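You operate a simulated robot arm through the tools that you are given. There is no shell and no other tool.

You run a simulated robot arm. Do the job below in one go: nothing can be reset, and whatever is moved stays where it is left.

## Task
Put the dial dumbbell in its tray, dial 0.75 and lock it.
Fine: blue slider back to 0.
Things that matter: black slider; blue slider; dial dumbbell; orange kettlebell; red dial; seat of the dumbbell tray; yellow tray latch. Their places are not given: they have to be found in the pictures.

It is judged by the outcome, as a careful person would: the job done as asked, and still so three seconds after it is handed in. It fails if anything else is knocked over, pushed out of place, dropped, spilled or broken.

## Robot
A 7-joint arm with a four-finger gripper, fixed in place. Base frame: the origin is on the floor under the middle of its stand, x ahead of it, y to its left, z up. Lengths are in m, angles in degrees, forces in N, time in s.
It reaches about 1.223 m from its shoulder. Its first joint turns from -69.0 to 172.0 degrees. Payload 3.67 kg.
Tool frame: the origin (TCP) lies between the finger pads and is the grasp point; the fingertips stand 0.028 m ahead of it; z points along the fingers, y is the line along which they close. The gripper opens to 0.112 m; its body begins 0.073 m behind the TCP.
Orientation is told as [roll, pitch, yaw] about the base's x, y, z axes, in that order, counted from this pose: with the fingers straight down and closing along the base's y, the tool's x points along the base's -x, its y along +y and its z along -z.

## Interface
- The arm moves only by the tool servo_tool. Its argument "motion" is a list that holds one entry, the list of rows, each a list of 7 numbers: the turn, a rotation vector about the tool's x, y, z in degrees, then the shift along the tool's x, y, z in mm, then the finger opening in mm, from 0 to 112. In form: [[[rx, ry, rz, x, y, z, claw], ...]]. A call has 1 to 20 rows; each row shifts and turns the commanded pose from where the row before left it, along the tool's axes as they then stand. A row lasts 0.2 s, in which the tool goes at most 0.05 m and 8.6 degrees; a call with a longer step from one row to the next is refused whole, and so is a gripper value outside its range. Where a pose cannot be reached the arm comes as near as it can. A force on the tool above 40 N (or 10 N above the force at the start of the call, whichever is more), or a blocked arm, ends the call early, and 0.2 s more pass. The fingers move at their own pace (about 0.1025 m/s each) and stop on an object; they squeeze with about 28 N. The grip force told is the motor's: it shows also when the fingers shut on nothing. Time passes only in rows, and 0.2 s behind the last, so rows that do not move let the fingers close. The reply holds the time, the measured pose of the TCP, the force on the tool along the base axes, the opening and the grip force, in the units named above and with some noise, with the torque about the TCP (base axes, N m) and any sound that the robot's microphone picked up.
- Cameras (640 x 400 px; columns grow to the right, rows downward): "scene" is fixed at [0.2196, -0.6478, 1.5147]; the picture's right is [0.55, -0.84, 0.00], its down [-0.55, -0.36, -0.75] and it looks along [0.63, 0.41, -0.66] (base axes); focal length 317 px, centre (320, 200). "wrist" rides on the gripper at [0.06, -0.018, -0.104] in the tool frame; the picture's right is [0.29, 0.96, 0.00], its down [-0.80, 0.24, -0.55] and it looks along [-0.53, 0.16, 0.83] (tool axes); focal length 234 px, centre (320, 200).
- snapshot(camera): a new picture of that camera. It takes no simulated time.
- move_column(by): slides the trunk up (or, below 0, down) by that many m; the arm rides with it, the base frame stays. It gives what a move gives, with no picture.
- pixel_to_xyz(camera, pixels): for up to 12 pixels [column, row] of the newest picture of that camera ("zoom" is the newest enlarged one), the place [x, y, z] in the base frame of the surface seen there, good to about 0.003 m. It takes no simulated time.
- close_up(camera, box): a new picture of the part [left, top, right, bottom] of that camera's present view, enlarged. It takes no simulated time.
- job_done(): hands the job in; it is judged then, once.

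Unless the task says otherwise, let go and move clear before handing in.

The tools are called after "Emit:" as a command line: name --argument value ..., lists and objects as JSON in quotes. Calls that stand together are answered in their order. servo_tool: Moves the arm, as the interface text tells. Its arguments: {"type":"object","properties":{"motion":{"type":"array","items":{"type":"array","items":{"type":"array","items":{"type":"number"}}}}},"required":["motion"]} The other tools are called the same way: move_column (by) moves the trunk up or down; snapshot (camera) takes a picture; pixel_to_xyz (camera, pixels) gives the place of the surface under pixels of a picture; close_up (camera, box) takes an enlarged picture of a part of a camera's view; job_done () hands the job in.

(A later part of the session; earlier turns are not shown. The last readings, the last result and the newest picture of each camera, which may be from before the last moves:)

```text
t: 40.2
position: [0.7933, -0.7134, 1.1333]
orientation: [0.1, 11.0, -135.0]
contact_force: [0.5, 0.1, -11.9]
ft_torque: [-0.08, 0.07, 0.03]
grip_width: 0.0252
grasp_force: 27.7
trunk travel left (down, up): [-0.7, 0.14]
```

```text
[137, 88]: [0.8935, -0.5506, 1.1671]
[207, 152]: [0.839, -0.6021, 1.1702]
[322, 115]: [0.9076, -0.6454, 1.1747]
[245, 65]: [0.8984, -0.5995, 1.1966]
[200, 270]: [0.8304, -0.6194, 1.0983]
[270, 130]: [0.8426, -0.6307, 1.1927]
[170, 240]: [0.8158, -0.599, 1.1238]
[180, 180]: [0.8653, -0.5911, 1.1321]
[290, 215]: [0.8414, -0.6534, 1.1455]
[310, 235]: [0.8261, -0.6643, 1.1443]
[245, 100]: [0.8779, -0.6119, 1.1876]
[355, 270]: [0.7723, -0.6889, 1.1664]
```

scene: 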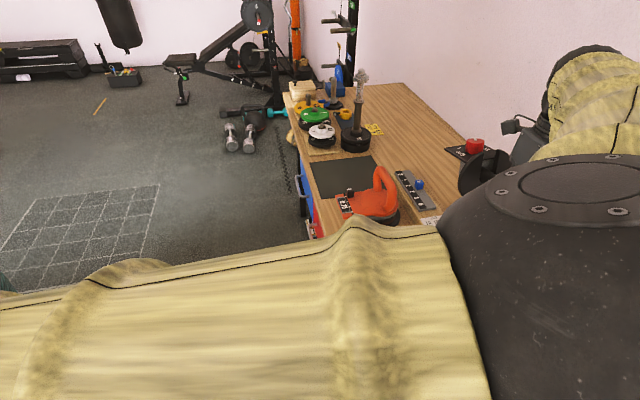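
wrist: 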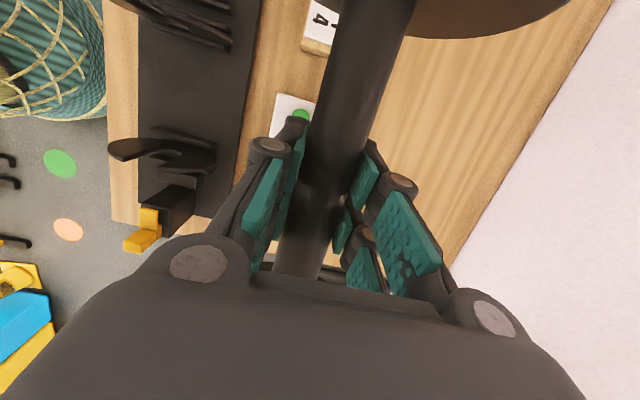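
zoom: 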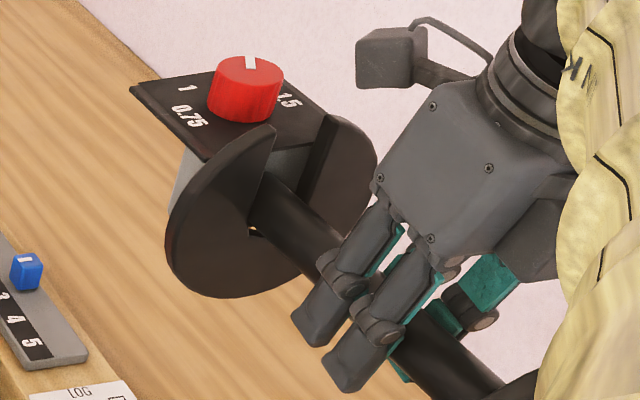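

The offset checks out (dial plate spans s≈0.111–0.186 as expected). I'll move back over the tray centre, slightly biased away from the latch, and descend to z≈1.0.

Emit:
servo_tool --motion '[[[0, 0, 0, 1, -20, 0, 0], [0, 0, 0, 1, -30, 0, 0], [0, 0, 0, 1, -30, 0, 0], [0, 0, 0, 1.4, -30, 0.9, 0], [0, 0, 0, 0, -30, 0, 0], [0, 0, 0, 0, -25, 0, 0], [0, 0, 0, 0, -16.8, 0, 0], [0, 0, 0, 0, 0, 0, 0], [0, 0, 0, -3.82, 0, 19.63, 0], [0, 0, 0, -5.72, 0, 29.45, 0], [0, 0, 0, -5.72, 0, 29.45, 0], [0, 0, 0, -5.72, 0, 29.45, 0], [0, 0, 0, -3.82, 0, 19.63, 0], [0, 0, 0, 0, 0, 0, 0], [0, 0, 0, 0, 0, 0, 0]]]'

Emit:
snapshot --camera "wrist"

Emit:
pixel_to_xyz --camera "wrist" --pixels '[[375, 20], [362, 60], [350, 100], [338, 140], [325, 190], [312, 240]]'

Emit:
snapshot --camera "scene"

```text
t: 43.4
position: [0.6658, -0.5841, 1.0008]
orientation: [-0.3, 11.2, -135.0]
contact_force: [0.5, -0.1, -13.1]
ft_torque: [-0.08, 0.04, -0.03]
grip_width: 0.0256
grasp_force: 28.5
trunk travel left (down, up): [-0.7, 0.14]
```

```text
taken
```

wrist: 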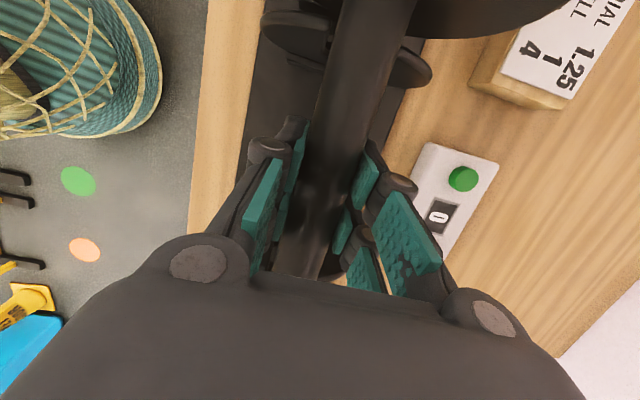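

```text
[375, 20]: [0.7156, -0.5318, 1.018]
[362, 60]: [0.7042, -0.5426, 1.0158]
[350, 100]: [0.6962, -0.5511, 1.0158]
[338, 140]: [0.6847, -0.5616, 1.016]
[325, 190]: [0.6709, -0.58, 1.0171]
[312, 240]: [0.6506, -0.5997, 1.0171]
```

```text
taken
```

scene: 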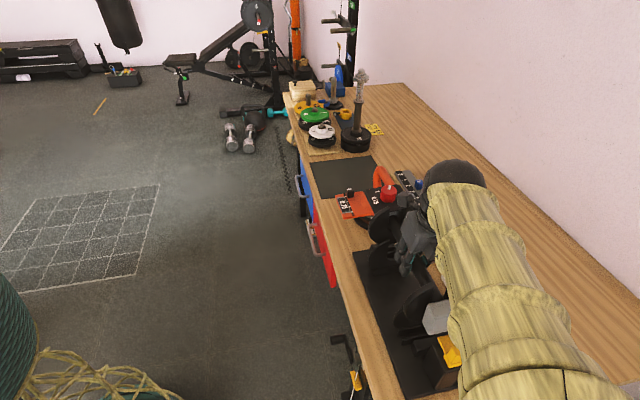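

The bar is level, and now the scene camera sees the latch end: grey cap around (435,318), yellow tab near (450,350). I'll zoom there.

Emit:
close_up --camera "scene" --box '[385, 280, 485, 390]'

Emit:
pixel_to_xyz --camera "zoom" --pixels '[[255, 120], [335, 105], [245, 190], [265, 195], [340, 180], [310, 195], [350, 260], [365, 250], [340, 250], [200, 150], [255, 150], [380, 280]]'

```text
3.64 times, centred on (435, 335) of scene
```

zoom: 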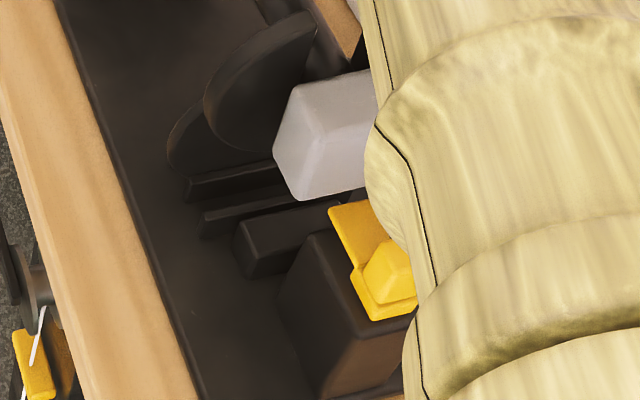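

```text
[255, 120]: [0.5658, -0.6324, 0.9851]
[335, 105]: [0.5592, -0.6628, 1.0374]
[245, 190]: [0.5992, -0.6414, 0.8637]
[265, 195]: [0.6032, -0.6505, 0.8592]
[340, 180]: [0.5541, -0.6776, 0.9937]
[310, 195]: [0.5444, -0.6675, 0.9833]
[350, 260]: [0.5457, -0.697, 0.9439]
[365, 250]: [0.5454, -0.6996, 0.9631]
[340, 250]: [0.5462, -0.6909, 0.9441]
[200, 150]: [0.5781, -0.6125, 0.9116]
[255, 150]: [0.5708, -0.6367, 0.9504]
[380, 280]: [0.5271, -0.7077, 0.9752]
```

The grey end cap's face is at s≈−0.145, only ~2 mm from the tab tip, so it needs to sit further from the latch. I'll take a static reading and shift along the tray axis.

Emit:
servo_tool --motion '[[[0, 0, 0, 0, 0, 0, 0], [0, 0, 0, 0, 0, 0, 0], [0, 0, 0, 0, 0, 0, 0]]]'

Emit:
servo_tool --motion '[[[0, 0, 0, 0, 0, 0, 0], [0, 0, 0, 0, 0, 0, 0]]]'

Emit:
close_up --camera "scene" --box '[385, 280, 485, 390]'

Emit:
pixel_to_xyz --camera "zoom" --pixels '[[320, 170], [340, 160], [300, 180], [330, 190], [355, 180], [320, 120], [335, 150], [290, 140], [280, 150], [340, 210], [345, 215], [360, 230]]'

```text
t: 44.2
position: [0.6651, -0.5789, 1.0038]
orientation: [0.0, 11.0, -135.0]
contact_force: [0.0, -0.3, -12.5]
ft_torque: [-0.07, 0.05, 0.0]
grip_width: 0.0253
grasp_force: 27.9
trunk travel left (down, up): [-0.7, 0.14]
```

```text
t: 44.8
position: [0.6667, -0.5763, 1.0051]
orientation: [-0.1, 10.9, -134.8]
contact_force: [0.6, 0.1, -12.1]
ft_torque: [-0.04, 0.06, 0.02]
grip_width: 0.0252
grasp_force: 28.3
trunk travel left (down, up): [-0.7, 0.14]
```

```text
3.64 times, centred on (435, 335) of scene
```

zoom: 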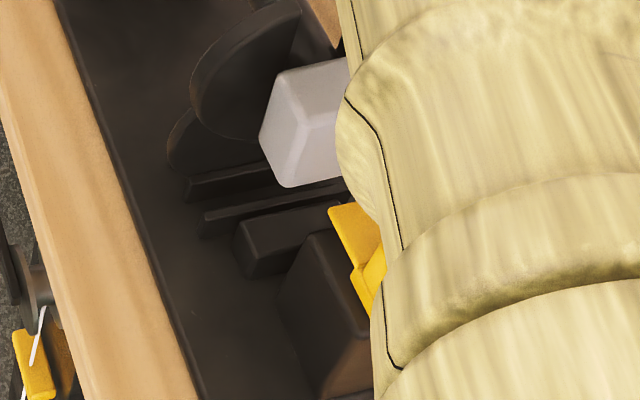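

```text
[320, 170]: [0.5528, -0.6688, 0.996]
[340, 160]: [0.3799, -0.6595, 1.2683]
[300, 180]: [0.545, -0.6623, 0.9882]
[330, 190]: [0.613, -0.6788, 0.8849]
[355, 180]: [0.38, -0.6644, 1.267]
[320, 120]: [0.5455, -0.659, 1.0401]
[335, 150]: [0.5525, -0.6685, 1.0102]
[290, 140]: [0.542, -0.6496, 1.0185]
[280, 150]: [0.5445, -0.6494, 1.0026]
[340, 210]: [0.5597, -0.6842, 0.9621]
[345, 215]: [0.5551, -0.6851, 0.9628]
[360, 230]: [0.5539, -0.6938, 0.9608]
```

The arm is still settling slowly (y moved from −0.584 to −0.576). I'll wait for it to converge before trusting the position.

Emit:
servo_tool --motion '[[[0, 0, 0, 0, 0, 0, 0], [0, 0, 0, 0, 0, 0, 0], [0, 0, 0, 0, 0, 0, 0], [0, 0, 0, 0, 0, 0, 0], [0, 0, 0, 0, 0, 0, 0]]]'

Emit:
servo_tool --motion '[[[0, 0, 0, 0, 0, 0, 0], [0, 0, 0, 0, 0, 0, 0], [0, 0, 0, 0, 0, 0, 0], [0, 0, 0, 0, 0, 0, 0], [0, 0, 0, 0, 0, 0, 0]]]'

```text
t: 46.0
position: [0.6652, -0.5814, 1.0037]
orientation: [-0.2, 11.1, -134.9]
contact_force: [0.1, -0.2, -12.1]
ft_torque: [-0.07, 0.09, 0.0]
grip_width: 0.0254
grasp_force: 28.1
trunk travel left (down, up): [-0.7, 0.14]
```

```text
t: 47.2
position: [0.666, -0.5795, 1.004]
orientation: [-0.1, 10.9, -135.0]
contact_force: [0.4, -0.7, -12.9]
ft_torque: [-0.04, 0.06, -0.02]
grip_width: 0.0252
grasp_force: 27.9
trunk travel left (down, up): [-0.7, 0.14]
```

It has settled around (0.666,−0.580,1.004). I'll check the cap-to-tab gap again in the scene picture.

Emit:
close_up --camera "scene" --box '[385, 280, 485, 390]'

Emit:
pixel_to_xyz --camera "zoom" --pixels '[[325, 175], [345, 165], [305, 185], [335, 155], [295, 145], [345, 210], [350, 215], [355, 200], [365, 230], [315, 130]]'

```text
3.64 times, centred on (435, 335) of scene
```

zoom: 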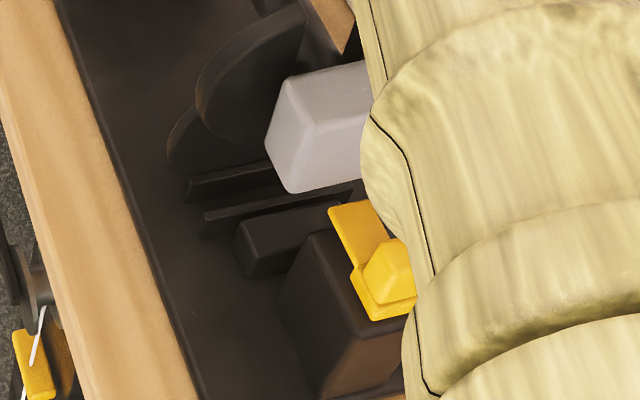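

```text
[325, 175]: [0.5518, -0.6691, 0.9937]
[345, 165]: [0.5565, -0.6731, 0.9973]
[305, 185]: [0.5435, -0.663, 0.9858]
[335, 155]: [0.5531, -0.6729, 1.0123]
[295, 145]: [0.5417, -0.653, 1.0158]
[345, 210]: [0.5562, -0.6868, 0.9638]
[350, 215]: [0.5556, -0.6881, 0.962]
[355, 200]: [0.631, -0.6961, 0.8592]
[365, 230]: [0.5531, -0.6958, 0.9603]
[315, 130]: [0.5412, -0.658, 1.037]
```

The gap to the tab is now ~5 mm, and the slot centre is ~2.5 mm toward +v. I'll make that small correction and descend slowly to z≈0.975, with pauses to damp the sway.

Emit:
servo_tool --motion '[[[0, 0, 0, 1, 1.2, 0.2, 0], [0, 0, 0, 0, 1.3, 0, 0], [0, 0, 0, 0, 0, 0, 0], [0, 0, 0, -0.57, 0, 2.95, 0], [0, 0, 0, -0.95, 0, 4.91, 0], [0, 0, 0, -0.95, 0, 4.91, 0], [0, 0, 0, -0.95, 0, 4.91, 0], [0, 0, 0, -0.95, 0, 4.91, 0], [0, 0, 0, -0.95, 0, 4.91, 0], [0, 0, 0, -0.38, 0, 1.96, 0], [0, 0, 0, 0, 0, 0, 0], [0, 0, 0, 0, 0, 0, 0], [0, 0, 0, 0, 0, 0, 0], [0, 0, 0, 0, 0, 0, 0], [0, 0, 0, 0, 0, 0, 0]]]'

Emit:
snapshot --camera "wrist"

Emit:
pixel_to_xyz --camera "wrist" --pixels '[[375, 20], [362, 60], [350, 100], [338, 140], [325, 190], [312, 240]]'

Emit:
close_up --camera "scene" --box '[385, 280, 485, 390]'

```text
t: 50.4
position: [0.6719, -0.5795, 0.9759]
orientation: [-0.1, 11.0, -135.0]
contact_force: [0.2, -0.4, -12.3]
ft_torque: [-0.03, 0.08, -0.02]
grip_width: 0.0257
grasp_force: 28.5
trunk travel left (down, up): [-0.7, 0.14]
```

```text
taken
```

wrist: 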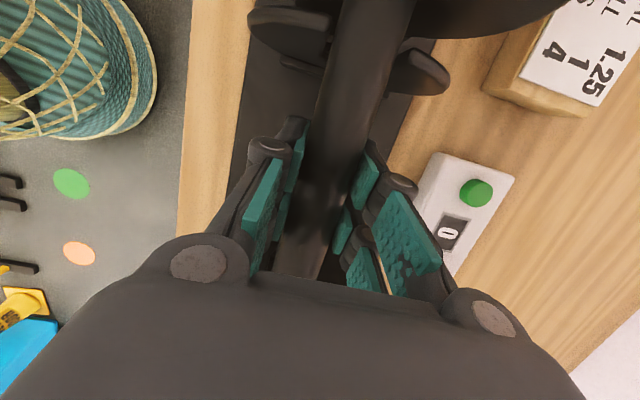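

```text
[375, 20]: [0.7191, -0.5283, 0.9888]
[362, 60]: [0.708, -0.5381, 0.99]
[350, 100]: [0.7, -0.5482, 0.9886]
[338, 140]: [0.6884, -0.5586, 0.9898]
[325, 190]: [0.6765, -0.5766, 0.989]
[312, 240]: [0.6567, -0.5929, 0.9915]
```

```text
3.64 times, centred on (435, 335) of scene
```

zoom: 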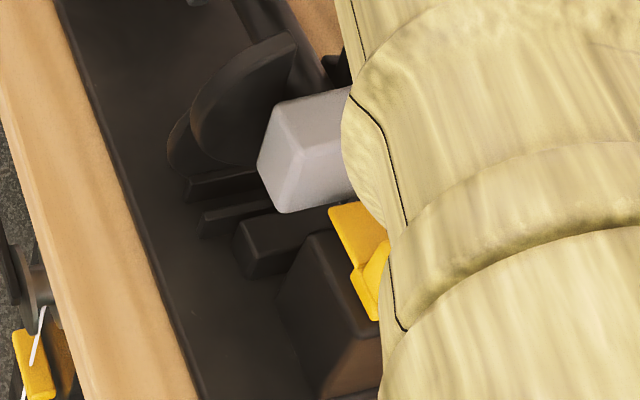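

No contact yet (−12.3 N), bar still level. I'll take one more static reading and measure the cap face before continuing down.

Emit:
servo_tool --motion '[[[0, 0, 0, 0, 0, 0, 0], [0, 0, 0, 0, 0, 0, 0], [0, 0, 0, 0, 0, 0, 0], [0, 0, 0, 0, 0, 0, 0]]]'

Emit:
close_up --camera "scene" --box '[385, 280, 485, 390]'

Emit:
pixel_to_xyz --camera "zoom" --pixels '[[320, 190], [335, 180], [300, 200], [330, 165], [280, 165], [340, 212], [350, 222], [240, 120], [225, 150], [200, 185], [220, 215], [255, 250]]'

```text
t: 51.4
position: [0.6709, -0.5782, 0.9741]
orientation: [-0.1, 11.0, -135.0]
contact_force: [0.2, 0.0, -12.4]
ft_torque: [-0.06, 0.07, 0.02]
grip_width: 0.025
grasp_force: 28.3
trunk travel left (down, up): [-0.7, 0.14]
```

```text
3.64 times, centred on (435, 335) of scene
```

zoom: 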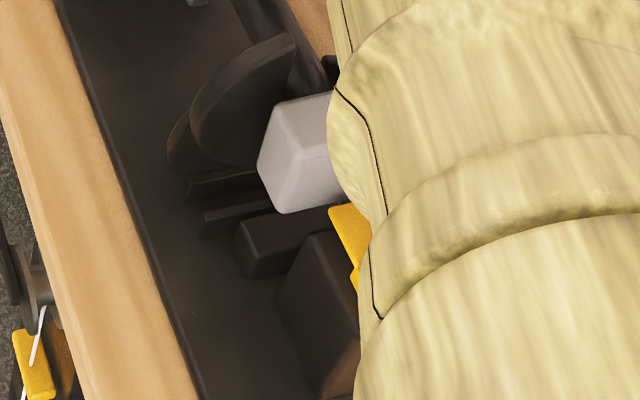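

```text
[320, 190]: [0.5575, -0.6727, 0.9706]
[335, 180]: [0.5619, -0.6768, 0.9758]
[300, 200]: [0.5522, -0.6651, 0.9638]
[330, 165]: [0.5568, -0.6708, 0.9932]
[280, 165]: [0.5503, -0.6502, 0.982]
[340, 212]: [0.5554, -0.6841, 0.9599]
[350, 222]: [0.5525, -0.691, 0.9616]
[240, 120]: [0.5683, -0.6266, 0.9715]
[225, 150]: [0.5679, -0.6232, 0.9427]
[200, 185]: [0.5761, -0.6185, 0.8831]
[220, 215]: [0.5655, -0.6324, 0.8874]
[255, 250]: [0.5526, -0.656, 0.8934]
```

The latch-end plate's outer face is at s≈−0.098, about 3 mm too near the inner ridge, so I'll shift 3.5 mm back toward the latch and descend another 10 mm.

Emit:
servo_tool --motion '[[[0, 0, 0, -1.7, 0, -0.33, 0], [0, 0, 0, -1.7, 0, -0.33, 0], [0, 0, 0, 0, 0, 0, 0], [0, 0, 0, -0.57, 0, 2.95, 0], [0, 0, 0, -0.76, 0, 3.93, 0], [0, 0, 0, -0.57, 0, 2.95, 0], [0, 0, 0, 0, 0, 0, 0], [0, 0, 0, 0, 0, 0, 0], [0, 0, 0, 0, 0, 0, 0], [0, 0, 0, 0, 0, 0, 0], [0, 0, 0, 0, 0, 0, 0]]]'

Emit:
snapshot --camera "wrist"

Emit:
pixel_to_xyz --camera "wrist" --pixels '[[375, 20], [362, 60], [350, 100], [338, 140], [325, 190], [312, 240]]'

Emit:
close_up --camera "scene" --box '[385, 280, 485, 390]'

Emit:
pixel_to_xyz --camera "zoom" --pixels '[[240, 130], [225, 160], [255, 110], [310, 200], [295, 215], [325, 185], [320, 170], [200, 185], [220, 215], [340, 212]]'

```text
t: 53.8
position: [0.6679, -0.5821, 0.964]
orientation: [-0.1, 11.0, -135.0]
contact_force: [0.0, -0.1, -13.3]
ft_torque: [-0.05, 0.05, 0.03]
grip_width: 0.0252
grasp_force: 28.0
trunk travel left (down, up): [-0.7, 0.14]
```

```text
taken
```

wrist: 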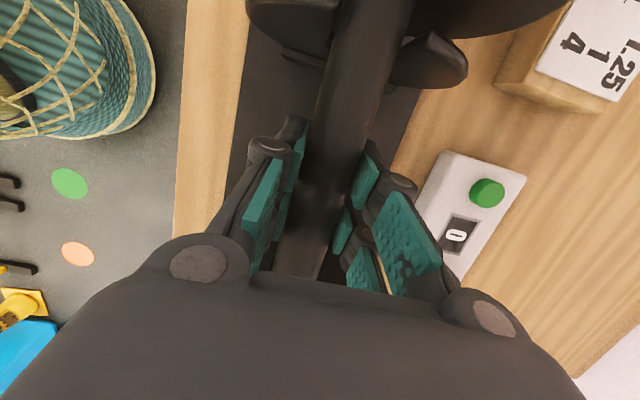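

```text
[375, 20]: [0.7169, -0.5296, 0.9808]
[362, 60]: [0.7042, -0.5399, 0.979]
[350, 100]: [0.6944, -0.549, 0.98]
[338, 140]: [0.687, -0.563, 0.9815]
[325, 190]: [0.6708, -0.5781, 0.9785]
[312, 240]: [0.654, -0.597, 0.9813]
```

```text
3.64 times, centred on (435, 335) of scene
```

zoom: 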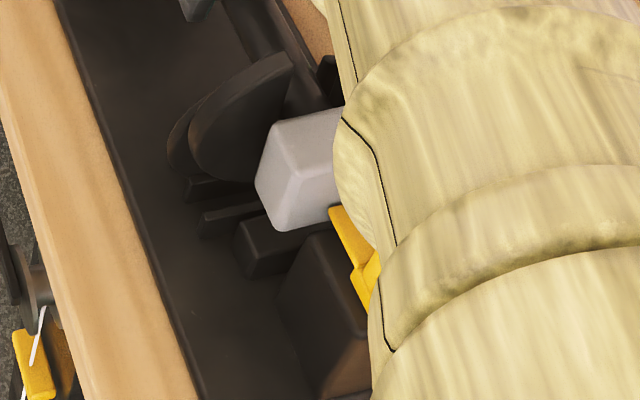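

```text
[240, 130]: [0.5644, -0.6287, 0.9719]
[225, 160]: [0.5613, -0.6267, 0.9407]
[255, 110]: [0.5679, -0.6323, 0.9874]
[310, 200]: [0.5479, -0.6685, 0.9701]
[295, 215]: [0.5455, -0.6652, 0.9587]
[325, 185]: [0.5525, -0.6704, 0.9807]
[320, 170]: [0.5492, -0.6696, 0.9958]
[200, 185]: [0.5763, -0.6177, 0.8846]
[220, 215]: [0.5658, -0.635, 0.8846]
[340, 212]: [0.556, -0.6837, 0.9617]
```

No contact while the cap passes the tab level (force −13 N). I'll nudge 1 mm away from the latch and continue down toward the ridges.

Emit:
servo_tool --motion '[[[0, 0, 0, 1, 0, 0.2, 0], [0, 0, 0, 0, 0, 0, 0], [0, 0, 0, -0.57, 0, 2.95, 0], [0, 0, 0, -0.76, 0, 3.93, 0], [0, 0, 0, -0.76, 0, 3.93, 0], [0, 0, 0, -0.57, 0, 2.95, 0], [0, 0, 0, 0, 0, 0, 0], [0, 0, 0, 0, 0, 0, 0], [0, 0, 0, 0, 0, 0, 0], [0, 0, 0, 0, 0, 0, 0], [0, 0, 0, 0, 0, 0, 0]]]'

Emit:
snapshot --camera "wrist"

Emit:
pixel_to_xyz --camera "wrist" --pixels '[[375, 20], [362, 60], [350, 100], [338, 140], [325, 190], [312, 240]]'

Emit:
close_up --camera "scene" --box '[385, 280, 485, 390]'

Emit:
close_up --camera "scene" --box '[340, 180, 460, 280]'

```text
t: 56.2
position: [0.6682, -0.5817, 0.9512]
orientation: [-0.1, 10.9, -135.0]
contact_force: [-0.4, -0.3, -13.0]
ft_torque: [-0.08, 0.06, 0.02]
grip_width: 0.0254
grasp_force: 27.4
trunk travel left (down, up): [-0.7, 0.14]
```

```text
taken
```

wrist: 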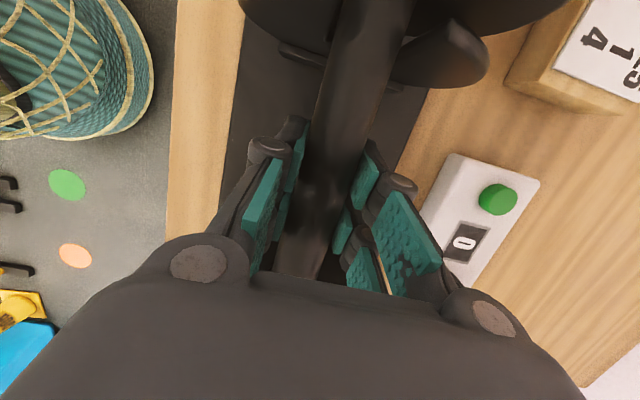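

```text
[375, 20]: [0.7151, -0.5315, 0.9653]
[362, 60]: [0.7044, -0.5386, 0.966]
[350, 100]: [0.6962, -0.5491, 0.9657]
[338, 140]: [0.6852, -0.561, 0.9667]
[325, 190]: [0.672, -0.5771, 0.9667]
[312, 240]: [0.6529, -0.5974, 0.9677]
```

```text
3.64 times, centred on (435, 335) of scene
```

zoom: 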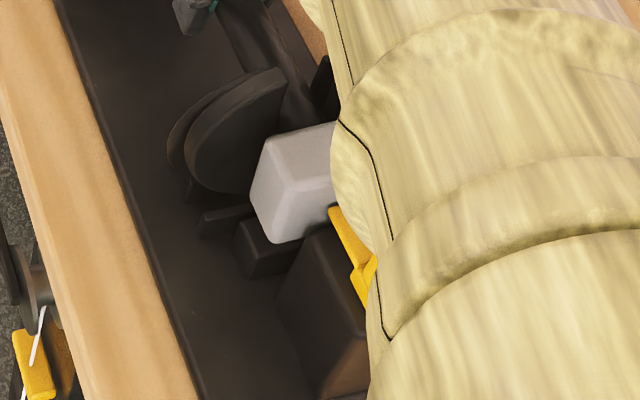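

```text
4.00 times, centred on (400, 230) of scene
```

zoom: 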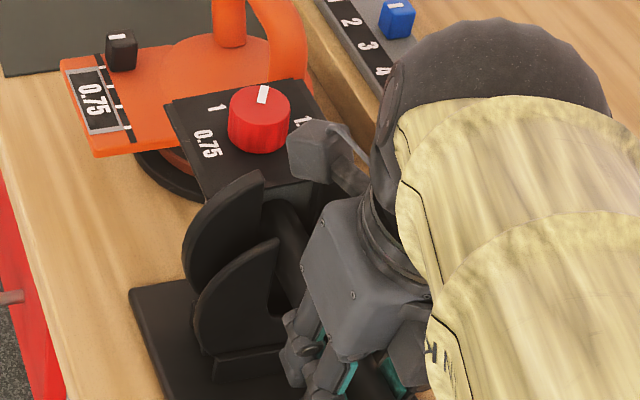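

Still no contact and level. I'll continue down 12 mm, into the slots.

Emit:
servo_tool --motion '[[[0, 0, 0, -0.57, 0, 2.95, 0], [0, 0, 0, -0.57, 0, 2.95, 0], [0, 0, 0, -0.57, 0, 2.95, 0], [0, 0, 0, -0.57, 0, 2.95, 0], [0, 0, 0, 0, 0, 0, 0], [0, 0, 0, 0, 0, 0, 0], [0, 0, 0, 0, 0, 0, 0], [0, 0, 0, 0, 0, 0, 0]]]'

Emit:
snapshot --camera "wrist"

Emit:
pixel_to_xyz --camera "wrist" --pixels '[[375, 20], [362, 60], [350, 100], [338, 140], [325, 190], [312, 240]]'

Emit:
close_up --camera "scene" --box '[385, 280, 485, 390]'

```text
t: 58.0
position: [0.6691, -0.583, 0.9389]
orientation: [-0.1, 11.0, -135.0]
contact_force: [-0.2, 1.3, -12.5]
ft_torque: [-0.02, 0.07, 0.01]
grip_width: 0.0253
grasp_force: 28.0
trunk travel left (down, up): [-0.7, 0.14]
```

```text
taken
```

wrist: 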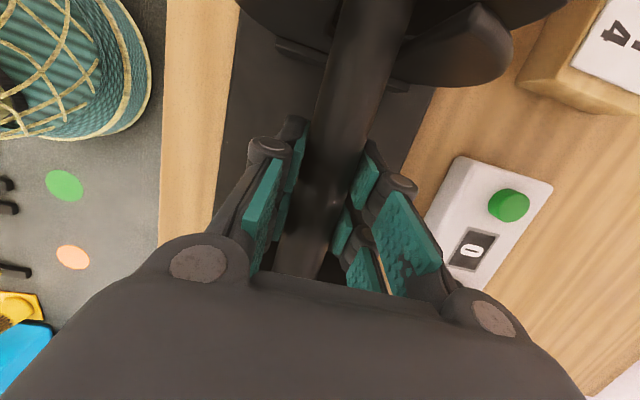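

```text
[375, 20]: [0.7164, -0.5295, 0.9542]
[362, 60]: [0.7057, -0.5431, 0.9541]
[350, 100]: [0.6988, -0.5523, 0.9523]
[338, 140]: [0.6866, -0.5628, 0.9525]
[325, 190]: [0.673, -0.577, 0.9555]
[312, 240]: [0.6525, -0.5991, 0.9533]
```

```text
3.64 times, centred on (435, 335) of scene
```

zoom: 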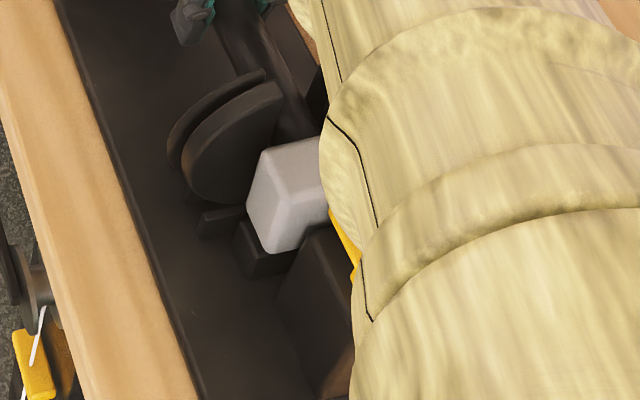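

The plates are entering the slots with no contact (−12.5 N). I'll go down another 12 mm in small steps.

Emit:
servo_tool --motion '[[[0, 0, 0, -0.57, 0, 2.95, 0], [0, 0, 0, -0.57, 0, 2.95, 0], [0, 0, 0, -0.57, 0, 2.95, 0], [0, 0, 0, -0.57, 0, 2.95, 0], [0, 0, 0, 0, 0, 0, 0], [0, 0, 0, 0, 0, 0, 0], [0, 0, 0, 0, 0, 0, 0]]]'

Emit:
snapshot --camera "wrist"

Emit:
pixel_to_xyz --camera "wrist" --pixels '[[375, 20], [362, 60], [350, 100], [338, 140], [325, 190], [312, 240]]'

Emit:
close_up --camera "scene" --box '[385, 280, 485, 390]'

```text
t: 59.6
position: [0.6692, -0.5823, 0.9271]
orientation: [-0.1, 11.0, -135.0]
contact_force: [0.9, 1.1, -11.3]
ft_torque: [-0.04, 0.03, 0.0]
grip_width: 0.0251
grasp_force: 28.1
trunk travel left (down, up): [-0.7, 0.14]
```

```text
taken
```

wrist: 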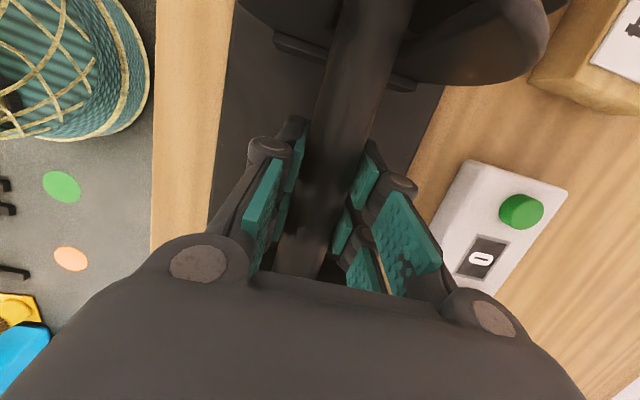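

```text
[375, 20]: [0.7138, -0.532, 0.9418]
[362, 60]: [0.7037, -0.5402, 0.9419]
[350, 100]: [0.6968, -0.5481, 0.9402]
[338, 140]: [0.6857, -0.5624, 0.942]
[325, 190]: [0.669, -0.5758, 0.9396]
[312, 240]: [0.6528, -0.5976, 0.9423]
```

```text
3.64 times, centred on (435, 335) of scene
```

zoom: 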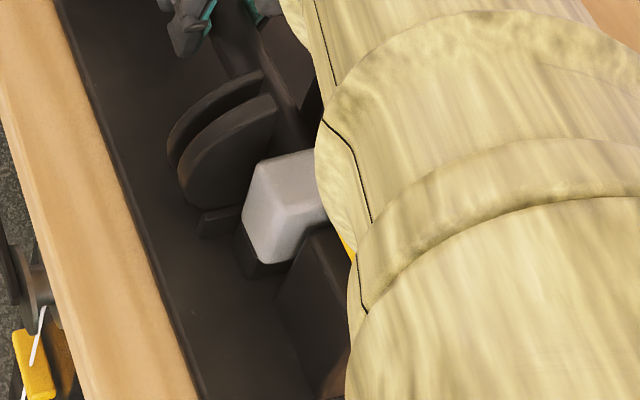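

Nearly seated: the dumbbell plate is beside the tray plate and the cap is right above its block. I'll inch down 2 mm at a time to feel for contact.

Emit:
servo_tool --motion '[[[0, 0, 0, -0.38, 0, 1.96, 0], [0, 0, 0, 0, 0, 0, 0], [0, 0, 0, -0.38, 0, 1.96, 0], [0, 0, 0, 0, 0, 0, 0], [0, 0, 0, 0, 0, 0, 0]]]'

Emit:
servo_tool --motion '[[[0, 0, 0, -0.38, 0, 1.96, 0], [0, 0, 0, 0, 0, 0, 0], [0, 0, 0, 0, 0, 0, 0]]]'

```text
t: 60.8
position: [0.6677, -0.5827, 0.9222]
orientation: [-0.1, 11.1, -134.9]
contact_force: [0.3, -1.7, -5.5]
ft_torque: [0.63, -0.46, -0.21]
grip_width: 0.0253
grasp_force: 28.1
trunk travel left (down, up): [-0.7, 0.14]
```

```text
t: 61.6
position: [0.668, -0.581, 0.9207]
orientation: [0.0, 11.0, -135.0]
contact_force: [1.9, -5.9, 2.6]
ft_torque: [0.38, 0.08, -0.01]
grip_width: 0.0251
grasp_force: 27.6
trunk travel left (down, up): [-0.7, 0.14]
```

Contact: the load is now carried by the tray (force +2.6 N at z≈0.921), which matches the expected seat height. I'll verify level and position before releasing.

Emit:
snapshot --camera "wrist"

Emit:
pixel_to_xyz --camera "wrist" --pixels '[[375, 20], [362, 60], [350, 100], [338, 140], [325, 190], [312, 240]]'

Emit:
close_up --camera "scene" --box '[385, 280, 485, 390]'

Emit:
close_up --camera "scene" --box '[340, 180, 460, 280]'

Emit:
pixel_to_xyz --camera "zoom" --pixels '[[175, 125], [205, 190], [260, 120], [270, 140], [120, 65], [250, 195], [275, 250], [300, 90]]'

```text
taken
```

wrist: 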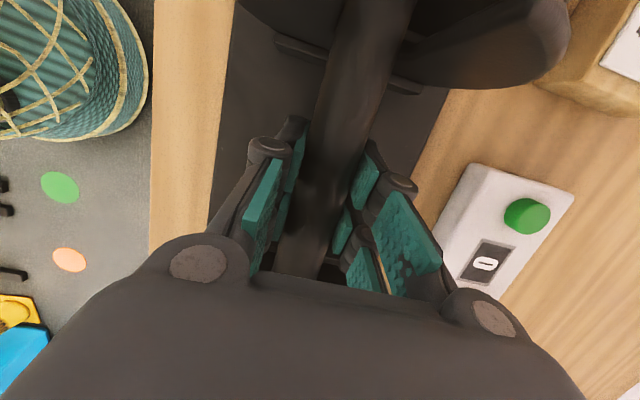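

```text
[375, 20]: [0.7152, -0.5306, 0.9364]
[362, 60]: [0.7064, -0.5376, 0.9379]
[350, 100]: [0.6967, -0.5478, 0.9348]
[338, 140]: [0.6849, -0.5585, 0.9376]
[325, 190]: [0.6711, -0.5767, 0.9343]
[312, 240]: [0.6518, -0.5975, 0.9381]
```

```text
3.64 times, centred on (435, 335) of scene
```

zoom: 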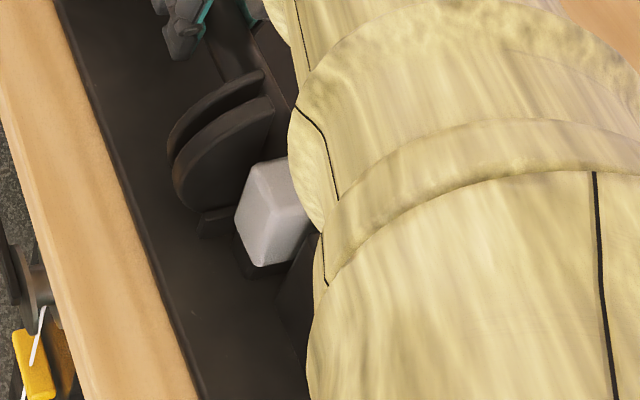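

```text
4.00 times, centred on (400, 230) of scene
```

zoom: 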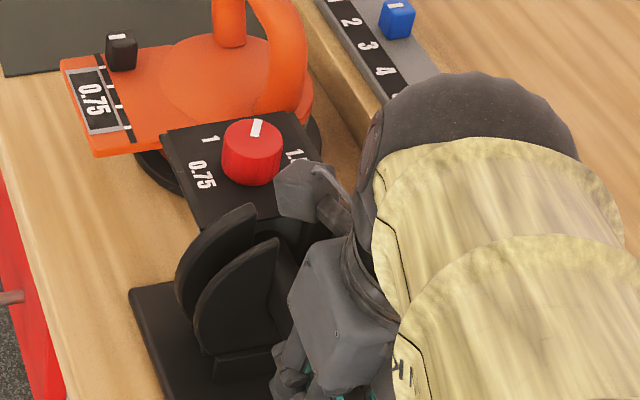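

```text
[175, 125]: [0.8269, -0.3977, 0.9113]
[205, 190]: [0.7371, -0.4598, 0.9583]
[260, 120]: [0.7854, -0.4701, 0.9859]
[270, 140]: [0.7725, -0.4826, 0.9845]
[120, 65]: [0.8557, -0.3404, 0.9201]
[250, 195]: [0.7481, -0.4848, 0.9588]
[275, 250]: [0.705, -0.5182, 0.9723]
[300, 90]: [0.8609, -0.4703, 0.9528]
```

Seated level: bar axis z≈0.924, dial plate top z≈0.958 as predicted. I'll open the fingers to release it.

Emit:
servo_tool --motion '[[[0, 0, 0, 0, 0, 0, 30], [0, 0, 0, 0, 0, 0, 40], [0, 0, 0, 0, 0, 0, 60], [0, 0, 0, 0, 0, 0, 75], [0, 0, 0, 0, 0, 0, 75]]]'

Emit:
snapshot --camera "wrist"

Emit:
pixel_to_xyz --camera "wrist" --pixels '[[375, 20], [362, 60], [350, 100], [338, 140], [325, 190], [312, 240]]'

```text
t: 62.8
position: [0.6679, -0.5809, 0.9197]
orientation: [0.1, 11.0, -135.0]
contact_force: [-0.4, 0.5, 0.3]
ft_torque: [-0.02, 0.01, 0.0]
grip_width: 0.0751
grasp_force: 0.0
trunk travel left (down, up): [-0.7, 0.14]
```

```text
taken
```

wrist: 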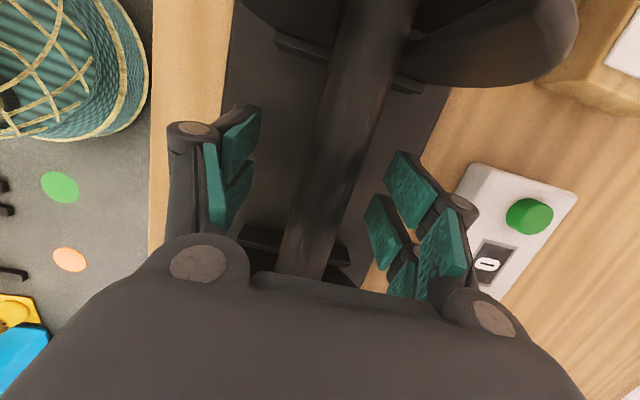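

```text
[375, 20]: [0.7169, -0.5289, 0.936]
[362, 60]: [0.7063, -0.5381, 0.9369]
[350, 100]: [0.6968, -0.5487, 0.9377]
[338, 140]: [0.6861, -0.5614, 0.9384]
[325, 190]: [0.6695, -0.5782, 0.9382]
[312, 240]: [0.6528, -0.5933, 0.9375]
```

Released and stable. I'll retreat straight up and level the tool again.

Emit:
servo_tool --motion '[[[0, 0, 0, 1.91, 0, -9.82, 75], [0, 0, 0, 3.82, 0, -19.63, 75], [0, 0, 0, 5.72, 0, -29.45, 75], [0, 0, 0, 5.72, 0, -29.45, 75], [0, 0, 0, 5.72, 0, -29.45, 75], [0, 0, 0, 5.72, 0, -29.45, 75], [0, 0, 0, 5.72, 0, -29.45, 75], [0, 0, 0, 3.82, 0, -19.63, 75], [0, -5.5, 0, 0, 0, 0, 75], [0, -5.5, 0, 0, 0, 0, 75], [0, 0, 0, 0, 0, 0, 75], [0, 0, 0, 0, 0, 0, 75]]]'

Emit:
snapshot --camera "wrist"

Emit:
snapshot --camera "scene"

```text
t: 65.4
position: [0.6683, -0.5818, 1.1191]
orientation: [-0.1, 0.2, -135.0]
contact_force: [0.9, 0.4, -0.8]
ft_torque: [0.04, -0.01, 0.0]
grip_width: 0.0751
grasp_force: 0.1
trunk travel left (down, up): [-0.7, 0.14]
```

```text
taken
```

wrist: 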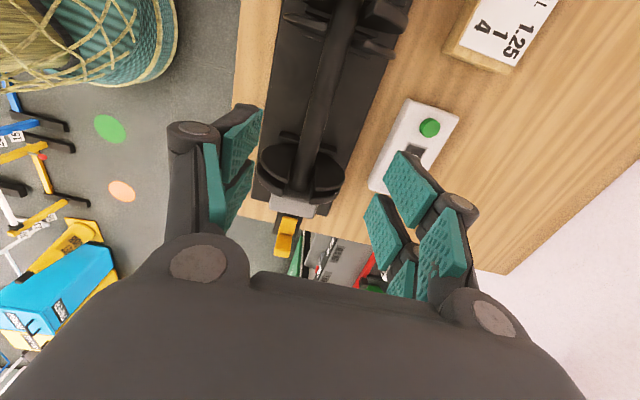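

```text
taken
```

scene: 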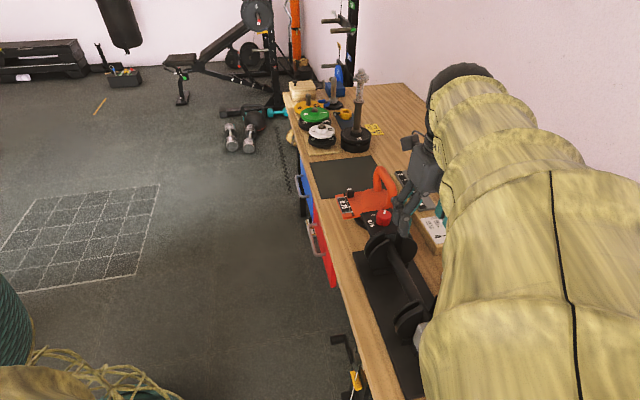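

The dumbbell sits in the tray. I'll zoom on the latch and the dial to plan the next steps.

Emit:
close_up --camera "wrist" --box '[245, 150, 365, 270]'

Emit:
pixel_to_xyz --camera "zoom" --pixels '[[230, 150], [330, 155], [290, 190], [280, 210], [330, 215], [290, 225], [320, 230], [280, 280], [310, 280], [270, 330], [310, 320], [285, 250]]'

Emit:
close_up --camera "scene" --box '[330, 180, 450, 280]'

```text
3.33 times, centred on (305, 210) of wrist
```

zoom: 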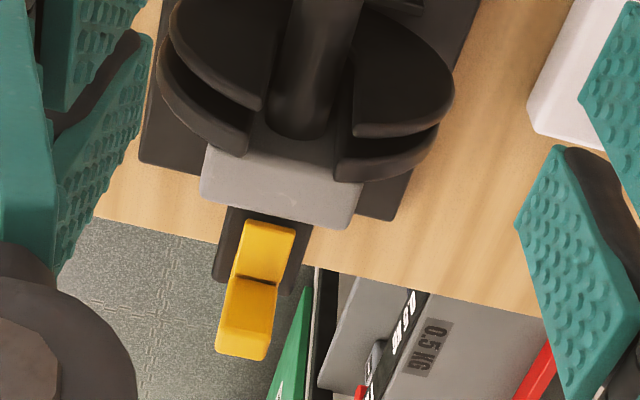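

```text
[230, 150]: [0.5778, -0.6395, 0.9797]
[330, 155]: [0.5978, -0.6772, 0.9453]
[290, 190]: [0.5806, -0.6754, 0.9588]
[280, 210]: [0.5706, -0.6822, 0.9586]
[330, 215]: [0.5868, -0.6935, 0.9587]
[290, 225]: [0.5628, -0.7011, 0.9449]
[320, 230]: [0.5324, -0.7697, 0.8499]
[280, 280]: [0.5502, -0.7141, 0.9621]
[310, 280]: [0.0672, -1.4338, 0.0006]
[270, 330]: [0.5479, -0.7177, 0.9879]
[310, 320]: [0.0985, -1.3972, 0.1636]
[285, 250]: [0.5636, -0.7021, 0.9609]
```

```text
4.00 times, centred on (390, 230) of scene
```

zoom: 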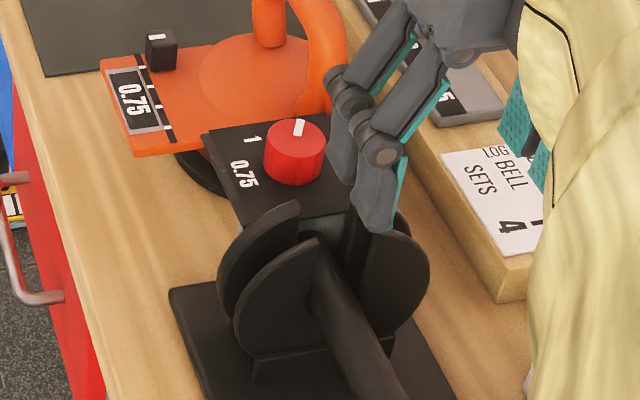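

The cap top is at z≈0.959, just under the yellow tab (z≈0.961), so the latch slides over it. First the dial: I'll move the wrist camera over the dial to read it.

Emit:
servo_tool --motion '[[[0, 0, 0, 25, -3, 0, 90], [0, 0, 0, 40, -4, 0, 112], [0, 0, 0, 40, -4, 0, 112], [0, 0, 0, 40, -4, 0, 112], [0, 0, 0, 40, -4, 0, 112], [0, 0, 0, 30, -4, 0, 112], [0, 0, 0, 0, 0, 0, 112], [0, 0, 0, 0, 0, 0, 112], [0, 0, 0, 0, 0, 0, 112]]]'

Emit:
snapshot --camera "wrist"

Emit:
snapshot --camera "scene"

```text
t: 67.4
position: [0.8037, -0.4126, 1.1183]
orientation: [-0.1, 0.1, -134.9]
contact_force: [0.3, 0.4, 0.4]
ft_torque: [-0.01, -0.03, -0.01]
grip_width: 0.112
grasp_force: 0.0
trunk travel left (down, up): [-0.7, 0.14]
```

```text
taken
```

wrist: 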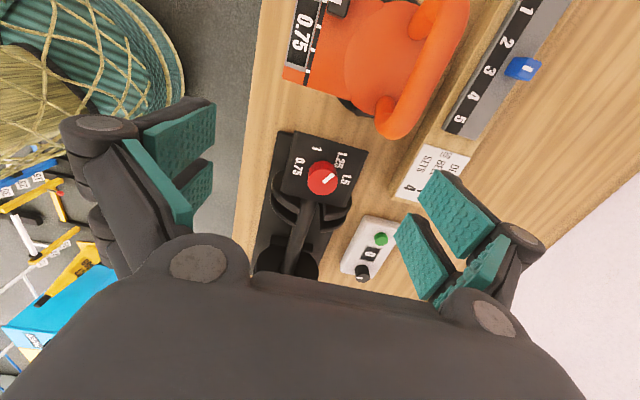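

```text
taken
```

scene: 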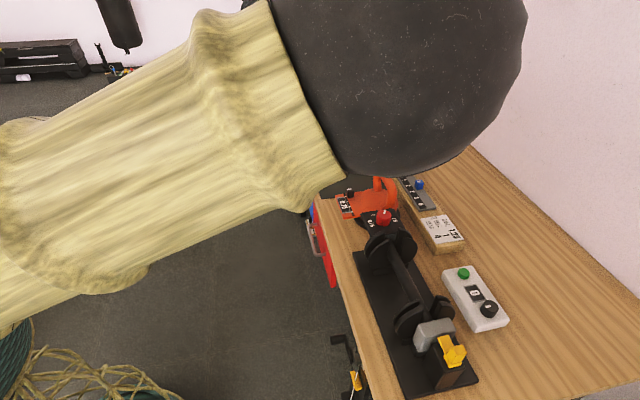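

The dial is clearly visible at (325,178). I'll zoom to read the pointer and labels.

Emit:
close_up --camera "wrist" --box '[270, 125, 380, 215]'

Emit:
pixel_to_xyz --camera "zoom" --pixels '[[168, 43], [520, 112], [435, 390], [120, 320], [320, 232], [345, 205], [330, 235], [255, 225], [380, 260], [322, 290], [330, 175], [290, 230]]'

Emit:
pixel_to_xyz --camera "zoom" --pixels '[[215, 190], [290, 110], [415, 160], [440, 245], [300, 260], [360, 215]]'

```text
4.44 times, centred on (325, 170) of wrist
```

zoom: 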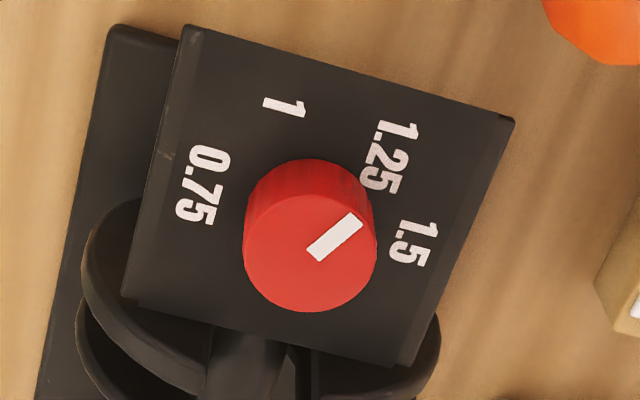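

```text
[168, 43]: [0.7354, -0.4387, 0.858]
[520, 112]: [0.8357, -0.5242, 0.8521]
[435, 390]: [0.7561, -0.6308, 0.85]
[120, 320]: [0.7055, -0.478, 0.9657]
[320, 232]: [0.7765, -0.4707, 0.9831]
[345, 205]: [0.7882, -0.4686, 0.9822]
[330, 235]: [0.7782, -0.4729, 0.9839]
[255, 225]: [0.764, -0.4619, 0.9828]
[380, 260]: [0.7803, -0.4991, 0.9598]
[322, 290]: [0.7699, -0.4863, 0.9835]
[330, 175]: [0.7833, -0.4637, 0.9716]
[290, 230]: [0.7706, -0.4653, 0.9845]
```

```text
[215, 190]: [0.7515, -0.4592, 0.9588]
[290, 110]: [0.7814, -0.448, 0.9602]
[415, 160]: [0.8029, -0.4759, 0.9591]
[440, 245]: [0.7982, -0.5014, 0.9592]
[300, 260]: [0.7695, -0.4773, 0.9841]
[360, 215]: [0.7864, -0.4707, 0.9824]
```

The pointer is at 1.25 (≈15° base angle), labels are spaced ~60°, and 0.75 lies 120° counter‑clockwise at ≈135°. Knob centre is about (0.772,−0.476), top z≈0.984; I'll move above it with the fingers across the dumbbell axis, yawed −20° to leave room to turn.

Emit:
servo_tool --motion '[[[0, 0, 0, -25, 8, 0, 90], [0, 0, 0, -25, 8, 0, 70], [0, 0, 0, -17.5, 7, 0, 60], [0, 0, 7, 0, 0, 0, 60], [0, 0, 7, 0, 0, 0, 60], [0, 0, 6, 0, 0, 0, 60], [0, 0, 0, 0, 0, 20, 60], [0, 0, 0, 0, 0, 30, 60], [0, 0, 0, 0, 0, 20, 60], [0, 0, 0, 0, 0, 0, 60], [0, 0, 0, 0, 0, 0, 60], [0, 0, 0, 0, 0, 0, 60], [0, 0, 0, 0, 0, 0, 60]]]'

Emit:
snapshot --camera "wrist"

Emit:
snapshot --camera "scene"

```text
t: 70.2
position: [0.7716, -0.4759, 1.0501]
orientation: [-0.1, 0.0, -154.9]
contact_force: [-0.5, 0.4, 0.4]
ft_torque: [0.02, -0.02, -0.02]
grip_width: 0.0601
grasp_force: 0.0
trunk travel left (down, up): [-0.7, 0.14]
```

```text
taken
```

wrist: 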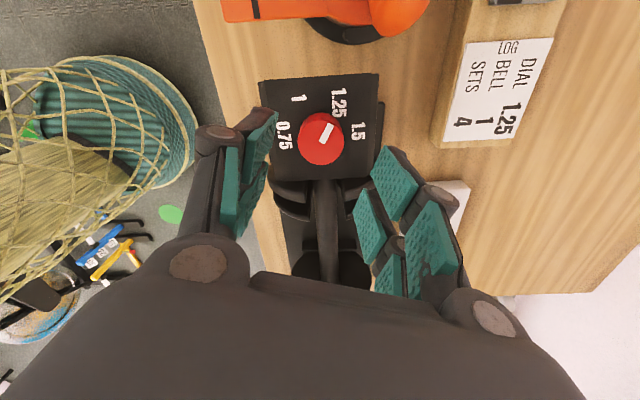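

```text
taken
```

scene: 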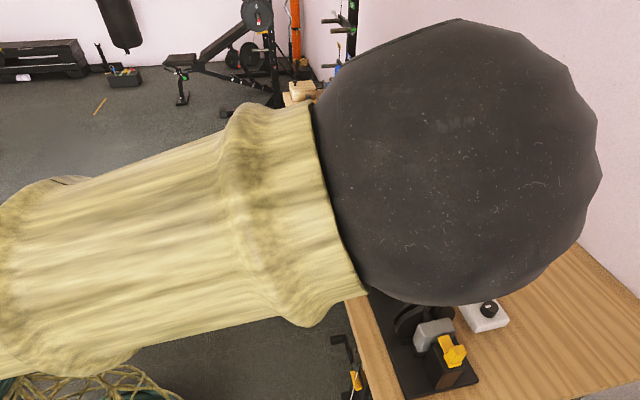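

The knob is under the gripper at (320,139). I'll zoom to centre the grip precisely.

Emit:
close_up --camera "wrist" --box '[260, 90, 380, 190]'

Emit:
pixel_to_xyz --camera "zoom" --pixels '[[240, 205], [400, 200], [320, 275], [320, 140], [320, 205], [265, 255], [375, 255], [345, 170], [300, 205], [340, 205]]'

```text
4.00 times, centred on (320, 140) of wrist
```

zoom: 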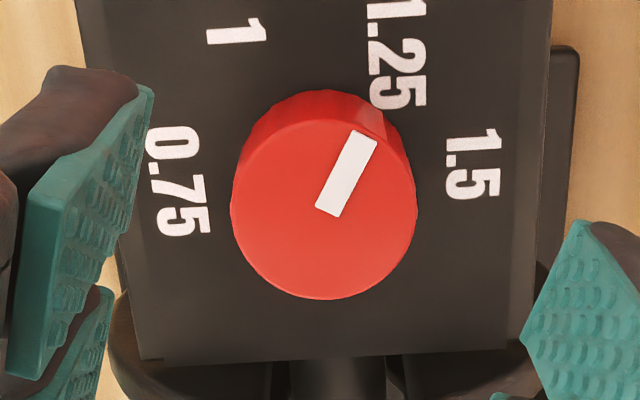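

```text
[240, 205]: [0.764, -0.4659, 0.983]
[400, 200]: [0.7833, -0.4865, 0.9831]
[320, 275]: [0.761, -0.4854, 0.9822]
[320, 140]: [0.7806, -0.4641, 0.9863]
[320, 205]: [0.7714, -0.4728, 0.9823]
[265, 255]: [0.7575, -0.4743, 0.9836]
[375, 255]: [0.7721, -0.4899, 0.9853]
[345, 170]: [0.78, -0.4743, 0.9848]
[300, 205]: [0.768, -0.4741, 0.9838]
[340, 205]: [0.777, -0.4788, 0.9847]
```

Knob centre ≈(0.772,−0.4755), Ø≈33 mm; the TCP is on it within 1–2 mm. I'll narrow the opening to 46 mm and descend so the pads straddle the knob.

Emit:
servo_tool --motion '[[[0, 0, 0, 1, 0, 0, 46], [0, 0, 0, 0, 0, 15, 46], [0, 0, 0, 0, 0, 15, 46], [0, 0, 0, 0, 0, 12, 46], [0, 0, 0, 0, 0, 8, 46], [0, 0, 0, 0, 0, 6, 46], [0, 0, 0, 0, 0, 0, 46], [0, 0, 0, 0, 0, 0, 46], [0, 0, 0, 0, 0, 0, 46]]]'

Emit:
snapshot --camera "wrist"

Emit:
close_up --camera "wrist" --box '[220, 80, 420, 205]'

```text
t: 72.2
position: [0.7724, -0.4755, 0.9938]
orientation: [-0.1, 0.0, -154.8]
contact_force: [-0.2, 0.8, 0.2]
ft_torque: [0.04, 0.0, -0.02]
grip_width: 0.0459
grasp_force: 0.0
trunk travel left (down, up): [-0.7, 0.14]
```

```text
taken
```

wrist: 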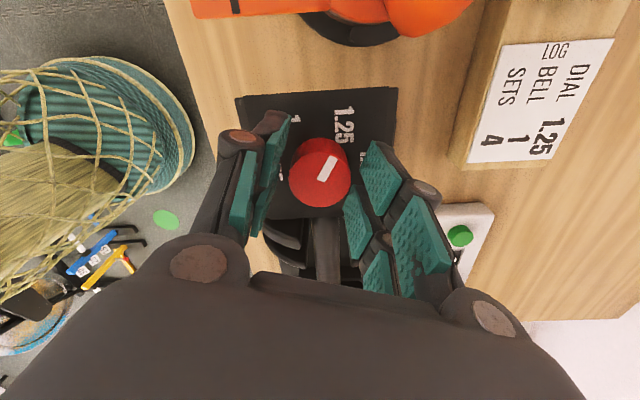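

```text
3.20 times, centred on (320, 142) of wrist
```

zoom: 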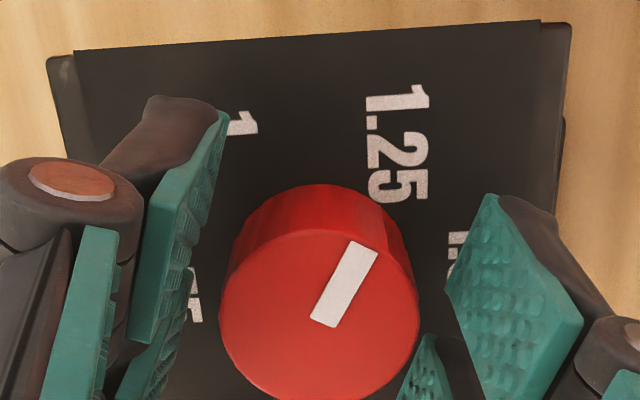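

The knob is between the pads with no contact. I'll lower 3 mm more and close on it.

Emit:
servo_tool --motion '[[[0, 0, 0, 0, 0, 3, 46], [0, 0, 0, 0, 0, 0, 38], [0, 0, 0, 0, 0, 0, 30], [0, 0, 0, 0, 0, 0, 15], [0, 0, 0, 0, 0, 0, 0], [0, 0, 0, 0, 0, 0, 0]]]'

Emit:
snapshot --camera "wrist"

Emit:
close_up --camera "wrist" --box '[220, 80, 420, 205]'

```text
t: 73.6
position: [0.7738, -0.4759, 0.9912]
orientation: [-0.1, 0.0, -154.9]
contact_force: [0.8, -1.4, 0.0]
ft_torque: [-0.04, -0.02, 0.0]
grip_width: 0.0333
grasp_force: 27.7
trunk travel left (down, up): [-0.7, 0.14]
```

```text
taken
```

wrist: 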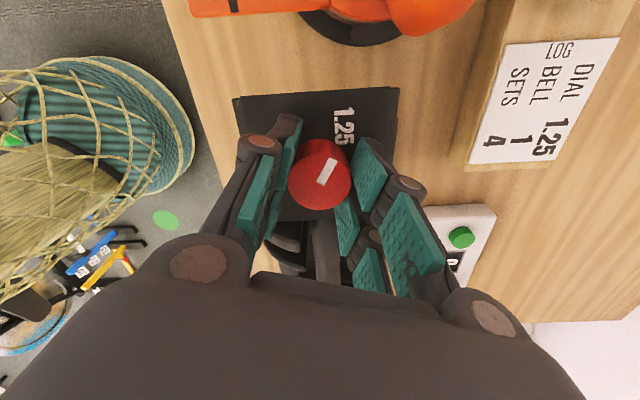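

```text
3.20 times, centred on (320, 142) of wrist
```

zoom: 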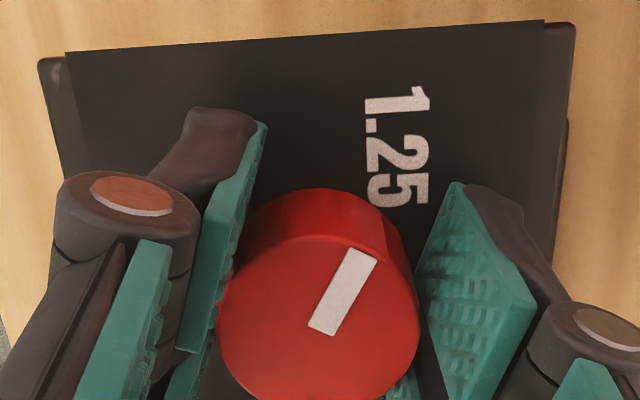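

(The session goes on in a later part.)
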